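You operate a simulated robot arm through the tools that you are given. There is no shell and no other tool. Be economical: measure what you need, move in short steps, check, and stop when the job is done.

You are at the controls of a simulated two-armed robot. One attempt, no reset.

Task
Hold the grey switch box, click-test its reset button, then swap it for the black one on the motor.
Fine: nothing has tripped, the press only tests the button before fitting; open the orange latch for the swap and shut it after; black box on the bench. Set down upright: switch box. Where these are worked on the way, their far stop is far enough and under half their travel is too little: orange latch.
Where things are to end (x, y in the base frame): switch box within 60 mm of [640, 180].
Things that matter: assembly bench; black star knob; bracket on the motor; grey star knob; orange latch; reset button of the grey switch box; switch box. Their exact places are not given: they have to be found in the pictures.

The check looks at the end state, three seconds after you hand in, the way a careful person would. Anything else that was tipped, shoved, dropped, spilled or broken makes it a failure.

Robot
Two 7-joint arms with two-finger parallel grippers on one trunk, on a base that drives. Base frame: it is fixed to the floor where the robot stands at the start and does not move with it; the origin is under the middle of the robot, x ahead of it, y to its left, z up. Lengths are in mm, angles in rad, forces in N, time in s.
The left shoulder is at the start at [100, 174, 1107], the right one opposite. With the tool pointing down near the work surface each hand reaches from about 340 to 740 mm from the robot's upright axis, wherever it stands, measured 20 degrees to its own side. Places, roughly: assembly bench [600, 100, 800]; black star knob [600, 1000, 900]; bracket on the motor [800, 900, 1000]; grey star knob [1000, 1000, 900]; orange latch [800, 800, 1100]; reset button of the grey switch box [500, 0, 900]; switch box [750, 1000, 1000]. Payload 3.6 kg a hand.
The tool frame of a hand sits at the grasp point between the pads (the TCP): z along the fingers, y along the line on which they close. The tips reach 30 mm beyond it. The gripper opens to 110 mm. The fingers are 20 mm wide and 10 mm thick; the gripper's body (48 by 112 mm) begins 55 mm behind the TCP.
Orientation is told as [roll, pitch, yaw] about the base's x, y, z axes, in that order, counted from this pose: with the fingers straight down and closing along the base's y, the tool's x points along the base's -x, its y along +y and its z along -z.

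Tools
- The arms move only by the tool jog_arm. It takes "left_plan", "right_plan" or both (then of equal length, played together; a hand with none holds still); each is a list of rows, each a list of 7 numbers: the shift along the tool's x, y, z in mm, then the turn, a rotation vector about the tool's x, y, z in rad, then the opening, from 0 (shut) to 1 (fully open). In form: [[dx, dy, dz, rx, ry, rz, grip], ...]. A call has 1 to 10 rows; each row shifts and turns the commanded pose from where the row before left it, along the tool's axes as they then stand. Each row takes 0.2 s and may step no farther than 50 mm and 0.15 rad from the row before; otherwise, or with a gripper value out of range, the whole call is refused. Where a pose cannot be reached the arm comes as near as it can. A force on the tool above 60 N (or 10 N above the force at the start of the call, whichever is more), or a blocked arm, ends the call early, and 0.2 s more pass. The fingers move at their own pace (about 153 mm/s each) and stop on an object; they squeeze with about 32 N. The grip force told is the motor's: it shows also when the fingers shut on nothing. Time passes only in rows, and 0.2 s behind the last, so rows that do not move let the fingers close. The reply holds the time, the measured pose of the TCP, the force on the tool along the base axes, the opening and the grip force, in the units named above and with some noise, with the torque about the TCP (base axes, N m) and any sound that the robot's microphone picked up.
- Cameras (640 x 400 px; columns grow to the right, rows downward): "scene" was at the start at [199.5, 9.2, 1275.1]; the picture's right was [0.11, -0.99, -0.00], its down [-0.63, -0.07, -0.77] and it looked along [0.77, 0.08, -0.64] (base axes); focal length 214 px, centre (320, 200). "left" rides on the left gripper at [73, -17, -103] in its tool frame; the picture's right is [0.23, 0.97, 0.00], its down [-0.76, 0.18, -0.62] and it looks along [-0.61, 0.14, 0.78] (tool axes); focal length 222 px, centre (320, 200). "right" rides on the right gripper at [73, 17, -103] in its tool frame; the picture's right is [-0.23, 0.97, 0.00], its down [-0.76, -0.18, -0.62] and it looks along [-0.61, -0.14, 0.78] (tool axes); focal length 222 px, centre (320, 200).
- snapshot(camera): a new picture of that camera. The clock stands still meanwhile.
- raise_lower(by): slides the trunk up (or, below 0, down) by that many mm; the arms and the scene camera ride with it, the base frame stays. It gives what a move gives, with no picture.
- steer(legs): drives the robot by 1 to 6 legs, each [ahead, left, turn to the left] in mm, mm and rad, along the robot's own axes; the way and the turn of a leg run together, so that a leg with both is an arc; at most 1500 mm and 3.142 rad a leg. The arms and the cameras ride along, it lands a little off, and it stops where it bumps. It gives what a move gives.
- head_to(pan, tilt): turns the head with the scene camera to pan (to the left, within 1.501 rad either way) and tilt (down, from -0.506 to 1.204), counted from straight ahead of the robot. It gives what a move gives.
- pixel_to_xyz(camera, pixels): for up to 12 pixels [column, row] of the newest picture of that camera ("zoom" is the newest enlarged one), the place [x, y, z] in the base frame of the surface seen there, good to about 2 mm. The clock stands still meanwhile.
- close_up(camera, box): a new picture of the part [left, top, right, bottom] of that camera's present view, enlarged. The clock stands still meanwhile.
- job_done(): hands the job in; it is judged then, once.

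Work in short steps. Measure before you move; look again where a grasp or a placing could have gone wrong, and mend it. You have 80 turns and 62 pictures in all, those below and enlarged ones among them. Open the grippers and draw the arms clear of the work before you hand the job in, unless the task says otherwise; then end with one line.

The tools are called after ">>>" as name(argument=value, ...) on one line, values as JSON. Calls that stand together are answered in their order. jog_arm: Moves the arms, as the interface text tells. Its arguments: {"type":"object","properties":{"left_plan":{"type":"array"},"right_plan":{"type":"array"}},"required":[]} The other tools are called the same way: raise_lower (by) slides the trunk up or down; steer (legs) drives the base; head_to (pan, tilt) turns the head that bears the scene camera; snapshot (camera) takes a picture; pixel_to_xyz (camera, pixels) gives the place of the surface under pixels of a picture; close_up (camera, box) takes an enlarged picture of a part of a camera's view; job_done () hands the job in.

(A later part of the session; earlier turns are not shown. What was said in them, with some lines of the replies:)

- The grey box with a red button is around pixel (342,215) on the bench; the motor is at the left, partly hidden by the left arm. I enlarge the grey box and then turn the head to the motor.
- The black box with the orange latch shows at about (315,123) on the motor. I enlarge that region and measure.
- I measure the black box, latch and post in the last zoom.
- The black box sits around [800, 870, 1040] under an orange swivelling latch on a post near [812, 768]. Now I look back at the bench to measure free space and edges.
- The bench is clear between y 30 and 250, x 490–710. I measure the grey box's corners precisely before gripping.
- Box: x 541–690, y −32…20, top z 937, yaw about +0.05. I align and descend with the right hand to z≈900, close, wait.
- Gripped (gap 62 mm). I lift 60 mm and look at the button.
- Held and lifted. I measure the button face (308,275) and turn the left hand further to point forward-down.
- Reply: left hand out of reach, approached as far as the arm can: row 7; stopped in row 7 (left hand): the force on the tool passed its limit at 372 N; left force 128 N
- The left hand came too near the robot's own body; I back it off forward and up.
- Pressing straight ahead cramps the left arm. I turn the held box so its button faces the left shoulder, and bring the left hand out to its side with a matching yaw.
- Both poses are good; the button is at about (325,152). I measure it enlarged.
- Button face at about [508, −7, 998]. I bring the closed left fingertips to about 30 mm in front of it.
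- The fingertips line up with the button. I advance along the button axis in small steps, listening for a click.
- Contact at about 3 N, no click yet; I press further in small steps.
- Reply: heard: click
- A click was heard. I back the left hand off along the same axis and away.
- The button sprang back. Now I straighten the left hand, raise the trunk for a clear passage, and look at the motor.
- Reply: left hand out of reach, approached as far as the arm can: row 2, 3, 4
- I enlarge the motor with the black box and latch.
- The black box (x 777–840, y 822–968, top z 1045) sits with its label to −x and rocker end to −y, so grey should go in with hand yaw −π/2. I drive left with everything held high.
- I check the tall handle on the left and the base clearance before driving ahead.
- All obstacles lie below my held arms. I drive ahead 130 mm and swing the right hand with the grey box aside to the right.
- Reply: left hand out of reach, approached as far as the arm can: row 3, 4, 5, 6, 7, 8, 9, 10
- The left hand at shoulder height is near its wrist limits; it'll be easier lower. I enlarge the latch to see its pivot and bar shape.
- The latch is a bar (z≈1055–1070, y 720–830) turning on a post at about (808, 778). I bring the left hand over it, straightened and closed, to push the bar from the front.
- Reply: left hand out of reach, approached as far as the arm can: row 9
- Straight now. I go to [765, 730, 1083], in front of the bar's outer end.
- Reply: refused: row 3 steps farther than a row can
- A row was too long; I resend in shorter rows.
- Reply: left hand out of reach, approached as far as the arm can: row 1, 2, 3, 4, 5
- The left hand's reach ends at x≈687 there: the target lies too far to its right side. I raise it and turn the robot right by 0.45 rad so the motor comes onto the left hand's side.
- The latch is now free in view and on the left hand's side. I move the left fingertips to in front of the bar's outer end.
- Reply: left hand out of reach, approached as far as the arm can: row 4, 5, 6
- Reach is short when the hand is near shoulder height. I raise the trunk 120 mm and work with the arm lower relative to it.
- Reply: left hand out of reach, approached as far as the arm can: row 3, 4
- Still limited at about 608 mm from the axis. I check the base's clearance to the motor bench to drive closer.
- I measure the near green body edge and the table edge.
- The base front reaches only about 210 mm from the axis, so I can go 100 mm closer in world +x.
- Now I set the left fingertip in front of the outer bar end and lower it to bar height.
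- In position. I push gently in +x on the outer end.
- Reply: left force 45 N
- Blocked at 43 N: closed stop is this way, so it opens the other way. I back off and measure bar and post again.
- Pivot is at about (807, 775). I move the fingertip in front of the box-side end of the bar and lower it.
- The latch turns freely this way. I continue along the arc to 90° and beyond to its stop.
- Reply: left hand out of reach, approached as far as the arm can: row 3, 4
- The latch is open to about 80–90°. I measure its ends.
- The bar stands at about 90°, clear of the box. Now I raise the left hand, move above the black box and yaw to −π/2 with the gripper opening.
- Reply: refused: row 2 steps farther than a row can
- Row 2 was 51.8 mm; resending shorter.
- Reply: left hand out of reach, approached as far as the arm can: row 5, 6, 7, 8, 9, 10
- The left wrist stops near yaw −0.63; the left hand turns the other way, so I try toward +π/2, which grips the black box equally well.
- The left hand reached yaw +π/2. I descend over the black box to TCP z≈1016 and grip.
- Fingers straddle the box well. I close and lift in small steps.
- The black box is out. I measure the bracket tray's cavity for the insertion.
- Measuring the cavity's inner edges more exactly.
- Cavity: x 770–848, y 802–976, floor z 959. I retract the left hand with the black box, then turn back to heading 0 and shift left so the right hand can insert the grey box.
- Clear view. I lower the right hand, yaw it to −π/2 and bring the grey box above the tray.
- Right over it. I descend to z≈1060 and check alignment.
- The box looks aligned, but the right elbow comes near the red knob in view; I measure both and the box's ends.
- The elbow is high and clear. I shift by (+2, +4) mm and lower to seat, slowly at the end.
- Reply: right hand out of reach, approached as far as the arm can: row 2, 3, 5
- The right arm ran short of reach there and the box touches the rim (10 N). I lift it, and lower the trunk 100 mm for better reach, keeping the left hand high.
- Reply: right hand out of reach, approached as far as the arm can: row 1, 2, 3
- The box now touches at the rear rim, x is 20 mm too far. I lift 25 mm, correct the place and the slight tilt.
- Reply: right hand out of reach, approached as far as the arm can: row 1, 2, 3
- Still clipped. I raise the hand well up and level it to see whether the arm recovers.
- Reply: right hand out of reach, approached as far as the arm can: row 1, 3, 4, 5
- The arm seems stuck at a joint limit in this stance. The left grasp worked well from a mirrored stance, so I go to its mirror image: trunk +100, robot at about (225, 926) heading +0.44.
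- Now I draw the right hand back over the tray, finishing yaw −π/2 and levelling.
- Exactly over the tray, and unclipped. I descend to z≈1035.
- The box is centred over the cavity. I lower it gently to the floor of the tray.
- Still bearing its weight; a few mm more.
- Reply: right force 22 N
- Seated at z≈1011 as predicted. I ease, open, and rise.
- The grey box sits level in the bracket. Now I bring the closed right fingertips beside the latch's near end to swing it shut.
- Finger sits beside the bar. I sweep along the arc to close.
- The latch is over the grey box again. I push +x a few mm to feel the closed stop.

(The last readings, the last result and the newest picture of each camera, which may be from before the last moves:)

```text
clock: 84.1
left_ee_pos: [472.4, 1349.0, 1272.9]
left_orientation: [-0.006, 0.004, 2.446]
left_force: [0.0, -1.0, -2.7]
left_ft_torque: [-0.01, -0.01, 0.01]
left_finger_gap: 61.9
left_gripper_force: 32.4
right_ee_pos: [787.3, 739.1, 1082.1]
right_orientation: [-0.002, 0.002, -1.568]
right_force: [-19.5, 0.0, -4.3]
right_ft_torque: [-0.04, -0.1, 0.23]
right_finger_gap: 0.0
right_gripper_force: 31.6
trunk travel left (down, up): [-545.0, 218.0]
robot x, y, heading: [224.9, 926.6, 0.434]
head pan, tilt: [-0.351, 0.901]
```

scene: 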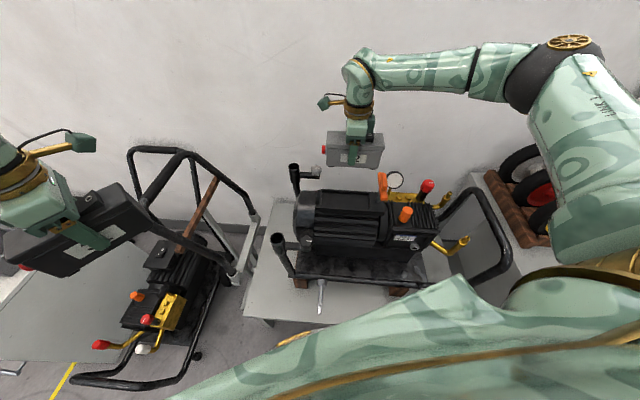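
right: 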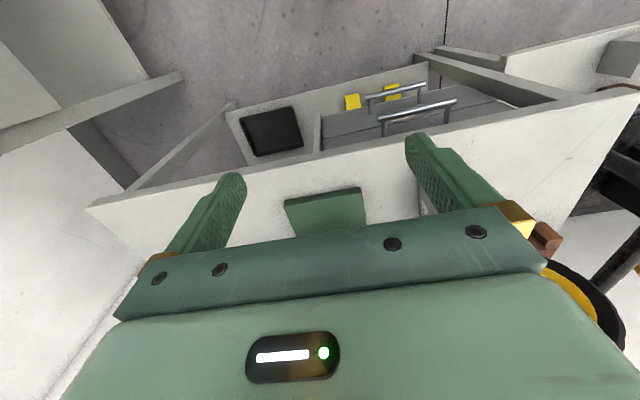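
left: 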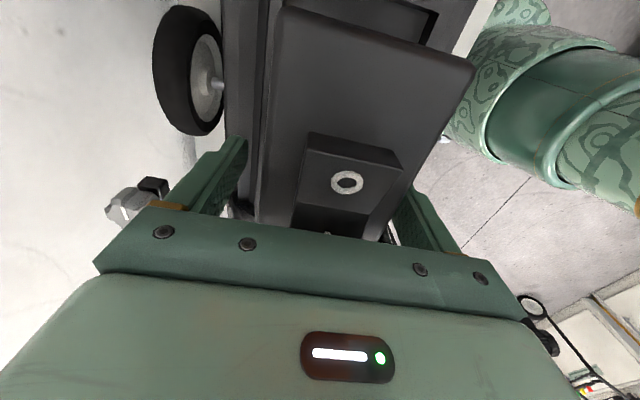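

Closed stop felt (20 N). I back the right hand off, raise it and draw it in.

>>> jog_arm(right_plan=[[0, -15, 0, 0, 0, 0, 0], [0, 0, -40, 0, 0, 0, 0], [0, 0, -40, 0, 0, 0, 0], [0, 0, -40, 0, 0, 0, 0.3], [-15, -40, 0, 0, 0, 0, 0.3], [-15, -40, 0, 0, 0, 0, 0.3]])

>>> close_up(camera="scene", box=[270, 130, 430, 230])

>>> pixel_to_xyz(camera="zoom", pixels=[[240, 290], [380, 295], [240, 235], [390, 235], [330, 245], [410, 235], [490, 235]])

```text
clock: 85.5
left_ee_pos: [475.4, 1349.1, 1272.4]
left_orientation: [-0.006, 0.004, 2.447]
left_force: [0.2, -1.2, -3.3]
left_ft_torque: [-0.01, -0.02, 0.01]
left_finger_gap: 61.8
left_gripper_force: 32.3
right_ee_pos: [694.1, 707.5, 1201.7]
right_orientation: [0.001, 0.003, -1.568]
right_force: [-0.5, -0.4, 1.3]
right_ft_torque: [-0.02, -0.03, 0.0]
right_finger_gap: 33.0
right_gripper_force: 0.1
trunk travel left (down, up): [-545.0, 218.0]
robot x, y, heading: [225.6, 928.4, 0.434]
head pan, tilt: [-0.351, 0.901]
```

```text
4.00 times, centred on (350, 180) of scene
```

zoom: 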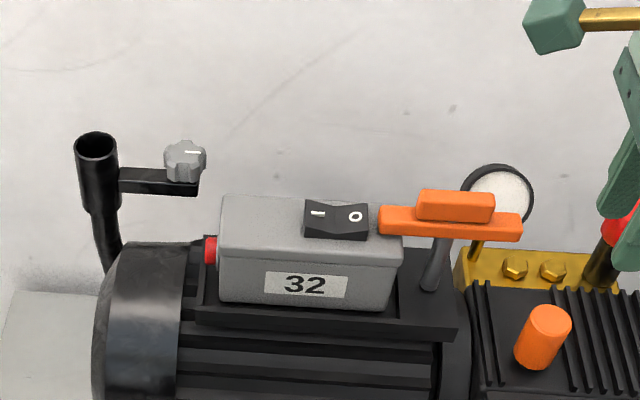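

```text
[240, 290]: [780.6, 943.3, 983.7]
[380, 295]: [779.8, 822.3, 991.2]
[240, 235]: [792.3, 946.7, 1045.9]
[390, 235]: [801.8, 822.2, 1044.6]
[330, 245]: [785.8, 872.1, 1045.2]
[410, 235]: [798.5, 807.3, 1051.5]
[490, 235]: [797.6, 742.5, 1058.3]
```

Grey box seated at the same level, latch closed over it. Now I drive back to the bench with the black box: turn straight, back off, then move right.

>>> steer(legs=[[0, 0, -0.434], [-200, 0, 0], [0, -950, 0]])

>>> head_to(pan=0.2, tilt=0.9)

>>> snapshot(camera="scene")

```text
clock: 92.9
left_ee_pos: [436.2, 262.7, 1273.4]
left_orientation: [-0.004, 0.002, 2.026]
left_force: [0.6, -0.7, -3.2]
left_ft_torque: [0.0, -0.01, 0.03]
left_finger_gap: 61.9
left_gripper_force: 31.7
right_ee_pos: [377.7, -412.0, 1202.0]
right_orientation: [0.001, 0.001, -1.99]
right_force: [0.3, 0.4, -0.3]
right_ft_torque: [0.0, -0.01, 0.02]
right_finger_gap: 32.9
right_gripper_force: 0.0
trunk travel left (down, up): [-545.0, 218.0]
robot x, y, heading: [38.1, -22.8, 0.012]
head pan, tilt: [-0.351, 0.901]
```

```text
clock: 93.8
left_ee_pos: [436.4, 262.0, 1274.2]
left_orientation: [-0.004, 0.004, 2.026]
left_force: [0.6, -0.5, -1.4]
left_ft_torque: [-0.01, 0.01, 0.02]
left_finger_gap: 61.7
left_gripper_force: 32.6
right_ee_pos: [375.5, -412.7, 1202.3]
right_orientation: [0.002, -0.001, -1.99]
right_force: [0.0, -0.2, 0.1]
right_ft_torque: [0.02, -0.01, -0.01]
right_finger_gap: 32.9
right_gripper_force: 0.1
trunk travel left (down, up): [-545.0, 218.0]
robot x, y, heading: [37.2, -18.4, 0.015]
head pan, tilt: [0.201, 0.901]
```

```text
16 pictures are left
```

scene: 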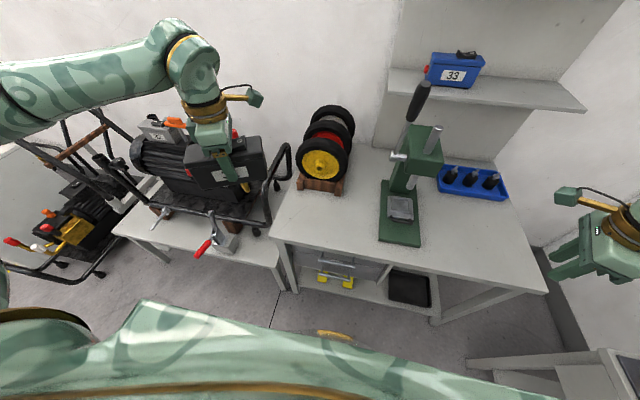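

Bench area is free at the target. I lower the trunk 220 mm, then rotate the left hand toward yaw 0 so the box lies along x.

>>> raise_lower(by=-220)

>>> jog_arm(left_plan=[[0, 0, 0, 0, 0, 0.145, 0], [0, 0, 0, 0, 0, 0.145, 0], [0, 0, 0, 0, 0, 0.145, 0], [0, 0, 0, 0, 0, 0.145, 0], [0, 0, 0, 0, 0, 0.145, 0], [0, 0, 0, 0, 0, 0.145, 0], [0, 0, 0, 0, 0, 0.145, 0], [0, 0, 0, 0, 0, 0.145, 0], [0, 0, 0, 0, 0, 0.145, 0], [0, 0, 0, 0, 0, 0.145, 0]])

```text
clock: 96.2
left_ee_pos: [435.7, 262.1, 1054.5]
left_orientation: [-0.003, 0.005, 2.025]
left_force: [-0.9, -0.4, -3.5]
left_ft_torque: [0.01, -0.04, 0.02]
left_finger_gap: 62.0
left_gripper_force: 31.6
right_ee_pos: [375.6, -412.8, 982.1]
right_orientation: [0.002, 0.0, -1.991]
right_force: [-0.5, 0.0, 0.4]
right_ft_torque: [-0.02, 0.0, 0.02]
right_finger_gap: 33.1
right_gripper_force: 0.1
trunk travel left (down, up): [-325.0, 438.0]
robot x, y, heading: [37.0, -21.8, 0.014]
head pan, tilt: [0.201, 0.901]
```

```text
clock: 98.4
left_ee_pos: [436.3, 263.3, 1053.4]
left_orientation: [-0.003, -0.005, 0.576]
left_force: [-0.2, -0.4, -3.1]
left_ft_torque: [-0.01, 0.05, 0.02]
left_finger_gap: 61.9
left_gripper_force: 31.9
right_ee_pos: [376.2, -412.5, 981.5]
right_orientation: [0.002, 0.0, -1.989]
right_force: [-0.3, 0.6, 1.2]
right_ft_torque: [0.01, 0.01, 0.0]
right_finger_gap: 33.0
right_gripper_force: 0.0
trunk travel left (down, up): [-325.0, 438.0]
robot x, y, heading: [35.6, -24.4, 0.013]
head pan, tilt: [0.201, 0.901]
```

Finish the turn and carry the black box over [625, 170] at z≈955.

>>> jog_arm(left_plan=[[0, 0, 0, 0, 0, 0.144, 0], [0, 0, 0, 0, 0, 0.144, 0], [0, 0, 0, 0, 0, 0.144, 0], [0, 0, 0, 0, 0, 0.144, 0], [-38, -18.6, 20, 0, 0, 0, 0], [-38, -18.6, 20, 0, 0, 0, 0], [-38, -18.6, 20, 0, 0, 0, 0], [-38, -18.6, 20, 0, 0, 0, 0], [-38, -18.6, 20, 0, 0, 0, 0]])

>>> snapshot(camera="scene")

```text
clock: 100.4
left_ee_pos: [628.1, 168.9, 952.6]
left_orientation: [-0.001, -0.005, -0.001]
left_force: [0.1, -0.4, -2.9]
left_ft_torque: [0.01, 0.02, 0.03]
left_finger_gap: 61.9
left_gripper_force: 32.3
right_ee_pos: [376.7, -413.7, 981.1]
right_orientation: [0.001, 0.0, -1.989]
right_force: [-0.2, -0.2, 0.0]
right_ft_torque: [-0.01, 0.03, 0.03]
right_finger_gap: 32.9
right_gripper_force: 0.0
trunk travel left (down, up): [-325.0, 438.0]
robot x, y, heading: [38.9, -20.6, 0.015]
head pan, tilt: [0.201, 0.901]
```

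```text
15 pictures are left
```

scene: 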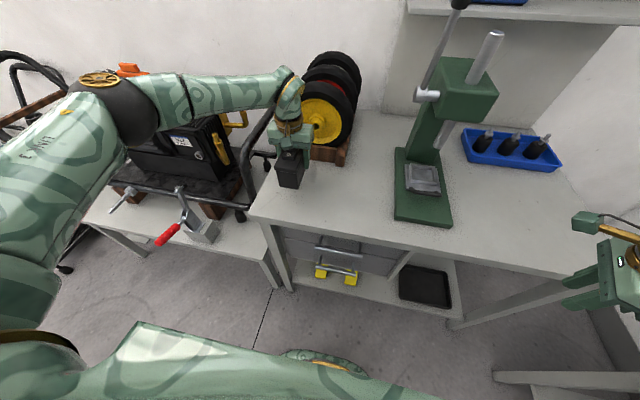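

Button end points toward the chock, so I shift 13 mm toward me and lower to z≈911.

>>> jog_arm(left_plan=[[13, 3, 15, 0, 0, 0, 0], [0, 0, 15, 0, 0, 0, 0], [0, 0, 8, 0, 0, 0, 0], [0, 0, 3, 0, 0, 0, 0], [0, 0, 2, 0, 0, 0, 0]])

```text
clock: 101.6
left_ee_pos: [614.0, 173.4, 909.9]
left_orientation: [0.0, -0.006, 0.002]
left_force: [-0.6, -0.2, -3.4]
left_ft_torque: [-0.02, 0.02, 0.02]
left_finger_gap: 62.3
left_gripper_force: 32.0
right_ee_pos: [377.0, -412.9, 982.7]
right_orientation: [0.001, 0.0, -1.99]
right_force: [-0.1, -1.0, 0.4]
right_ft_torque: [0.01, -0.01, 0.0]
right_finger_gap: 32.8
right_gripper_force: 0.2
trunk travel left (down, up): [-325.0, 438.0]
robot x, y, heading: [38.5, -23.3, 0.018]
head pan, tilt: [0.201, 0.901]
```

A little further until contact.

>>> jog_arm(left_plan=[[0, 0, 1.5, 0, 0, 0, 0], [0, 0, 1.5, 0, 0, 0, 0], [0, 0, 1, 0, 0, 0, 0]])

```text
clock: 102.4
left_ee_pos: [614.8, 173.5, 907.8]
left_orientation: [0.001, -0.007, 0.003]
left_force: [-0.1, 1.3, 5.6]
left_ft_torque: [0.2, 0.56, -0.11]
left_finger_gap: 61.8
left_gripper_force: 32.0
right_ee_pos: [375.7, -412.1, 981.7]
right_orientation: [0.003, 0.003, -1.99]
right_force: [-0.4, 0.1, 0.0]
right_ft_torque: [0.03, -0.01, 0.01]
right_finger_gap: 33.0
right_gripper_force: 0.0
trunk travel left (down, up): [-325.0, 438.0]
robot x, y, heading: [35.1, -23.9, 0.017]
head pan, tilt: [0.201, 0.901]
```

On the bench. I open, rise straight and draw back; the right gripper opens too.

>>> jog_arm(left_plan=[[0, 0, 0, 0, 0, 0, 0.85], [0, 0, 0, 0, 0, 0, 0.85], [0, 0, -30, 0, 0, 0, 0.85], [0, 0, -45, 0, 0, 0, 0.85], [0, 0, -45, 0, 0, 0, 0.85], [45, 0, 0, 0, 0, 0, 1], [45, 0, 0, 0, 0, 0, 1], [45, 0, 0, 0, 0, 0, 1]], right_plan=[[0, 0, 0, 0, 0, 0, 1], [0, 0, 0, 0, 0, 0, 1], [0, 0, 0, 0, 0, 0, 1], [0, 0, 0, 0, 0, 0, 1], [0, 0, 0, 0, 0, 0, 1], [0, 0, 0, 0, 0, 0, 1], [0, 0, 0, 0, 0, 0, 1], [0, 0, 0, 0, 0, 0, 1]])

>>> close_up(camera="scene", box=[220, 100, 380, 200])

>>> head_to(pan=0.75, tilt=0.7)

>>> snapshot(camera="scene")

```text
clock: 104.2
left_ee_pos: [477.0, 171.7, 1026.7]
left_orientation: [0.0, -0.007, 0.001]
left_force: [0.0, -0.2, 0.1]
left_ft_torque: [-0.01, 0.02, 0.0]
left_finger_gap: 110.2
left_gripper_force: 0.0
right_ee_pos: [375.2, -412.9, 982.4]
right_orientation: [0.0, 0.001, -1.99]
right_force: [-1.4, -1.1, 0.1]
right_ft_torque: [-0.02, 0.01, 0.01]
right_finger_gap: 110.2
right_gripper_force: 0.1
trunk travel left (down, up): [-325.0, 438.0]
robot x, y, heading: [37.6, -23.1, 0.012]
head pan, tilt: [0.201, 0.901]
```

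```text
4.00 times, centred on (300, 150) of scene
```

zoom: 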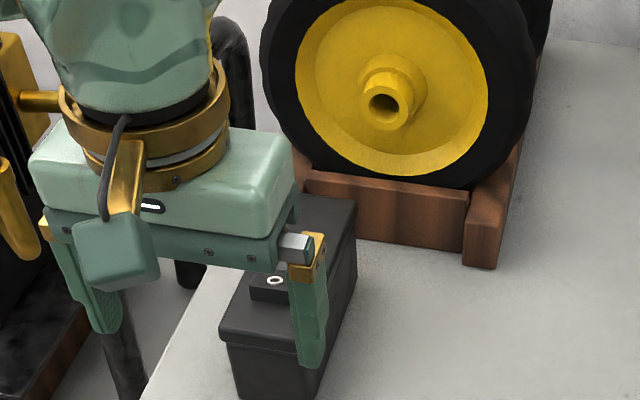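

```text
clock: 105.1
left_ee_pos: [477.9, 171.6, 1025.8]
left_orientation: [-0.001, -0.005, -0.001]
left_force: [-0.2, -0.5, 0.0]
left_ft_torque: [-0.01, -0.01, -0.01]
left_finger_gap: 110.0
left_gripper_force: 0.1
right_ee_pos: [375.5, -412.4, 981.5]
right_orientation: [0.001, 0.0, -1.99]
right_force: [0.0, 0.5, 0.2]
right_ft_torque: [-0.06, 0.01, -0.01]
right_finger_gap: 110.1
right_gripper_force: 0.1
trunk travel left (down, up): [-325.0, 438.0]
robot x, y, heading: [36.5, -22.7, 0.013]
head pan, tilt: [0.75, 0.7]
```

```text
13 pictures are left
```

scene: 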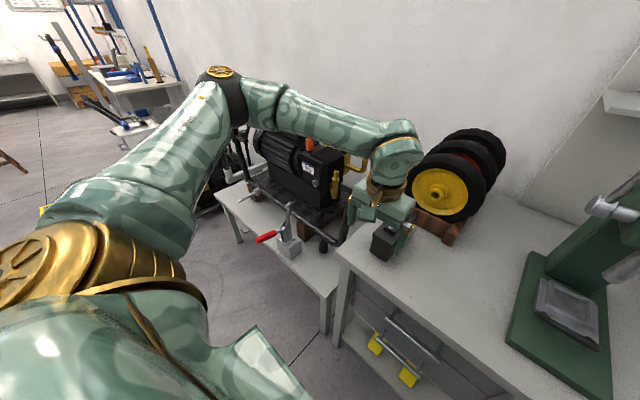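

Black box stands upright on the bench. I back the robot 200 mm away so both arms are clear, and take a last look.

>>> steer(legs=[[-200, 0, 0]])

>>> head_to(pan=0.5, tilt=0.6)

>>> snapshot(camera="scene")

```text
clock: 106.7
left_ee_pos: [275.6, 168.0, 1027.2]
left_orientation: [0.0, -0.007, -0.001]
left_force: [0.0, 0.7, -0.3]
left_ft_torque: [0.03, -0.04, -0.01]
left_finger_gap: 110.1
left_gripper_force: 0.1
right_ee_pos: [172.9, -415.6, 983.5]
right_orientation: [0.002, 0.001, -1.991]
right_force: [-0.2, -0.4, 0.5]
right_ft_torque: [-0.02, 0.0, -0.01]
right_finger_gap: 109.8
right_gripper_force: 0.1
trunk travel left (down, up): [-325.0, 438.0]
robot x, y, heading: [-163.1, -24.9, 0.017]
head pan, tilt: [0.75, 0.7]
```

```text
clock: 107.5
left_ee_pos: [276.8, 167.3, 1026.7]
left_orientation: [0.0, -0.005, -0.001]
left_force: [0.2, 0.5, 0.5]
left_ft_torque: [-0.03, 0.02, -0.01]
left_finger_gap: 109.9
left_gripper_force: 0.1
right_ee_pos: [174.7, -415.2, 981.6]
right_orientation: [0.001, 0.0, -1.992]
right_force: [0.4, 0.3, 0.4]
right_ft_torque: [0.03, -0.02, -0.01]
right_finger_gap: 109.7
right_gripper_force: 0.1
trunk travel left (down, up): [-325.0, 438.0]
robot x, y, heading: [-166.3, -23.2, 0.012]
head pan, tilt: [0.499, 0.6]
```

```text
12 pictures are left
```

scene: 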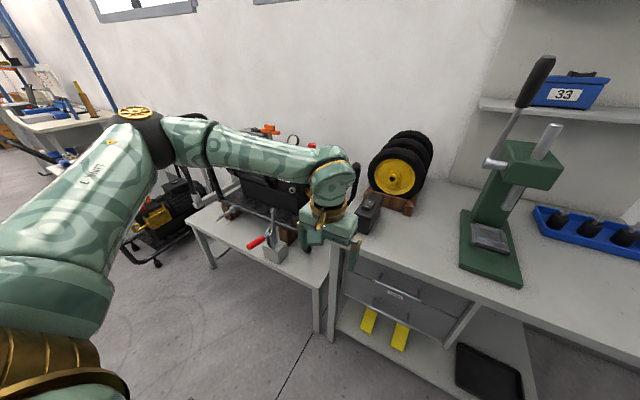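

I check the black box's position once more: it shows at about (369,210).

>>> pixel_to_xyz(camera="scene", pixels=[[369, 202], [364, 209], [366, 225], [372, 194]])

```text
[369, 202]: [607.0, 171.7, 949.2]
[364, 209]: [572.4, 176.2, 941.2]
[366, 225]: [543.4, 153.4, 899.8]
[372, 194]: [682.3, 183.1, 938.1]
```

The black box is level, upright and centred near (616, 173), and the grey box is seated with the latch shut. I hand in.

>>> job_done()

```text
The job is handed in.
```

The grey switch box clicked when I pressed its reset button; it is now seated in the motor bracket with the orange latch shut. The black box stands upright on the bench at about (616, 173), roughly 25 mm from the target.
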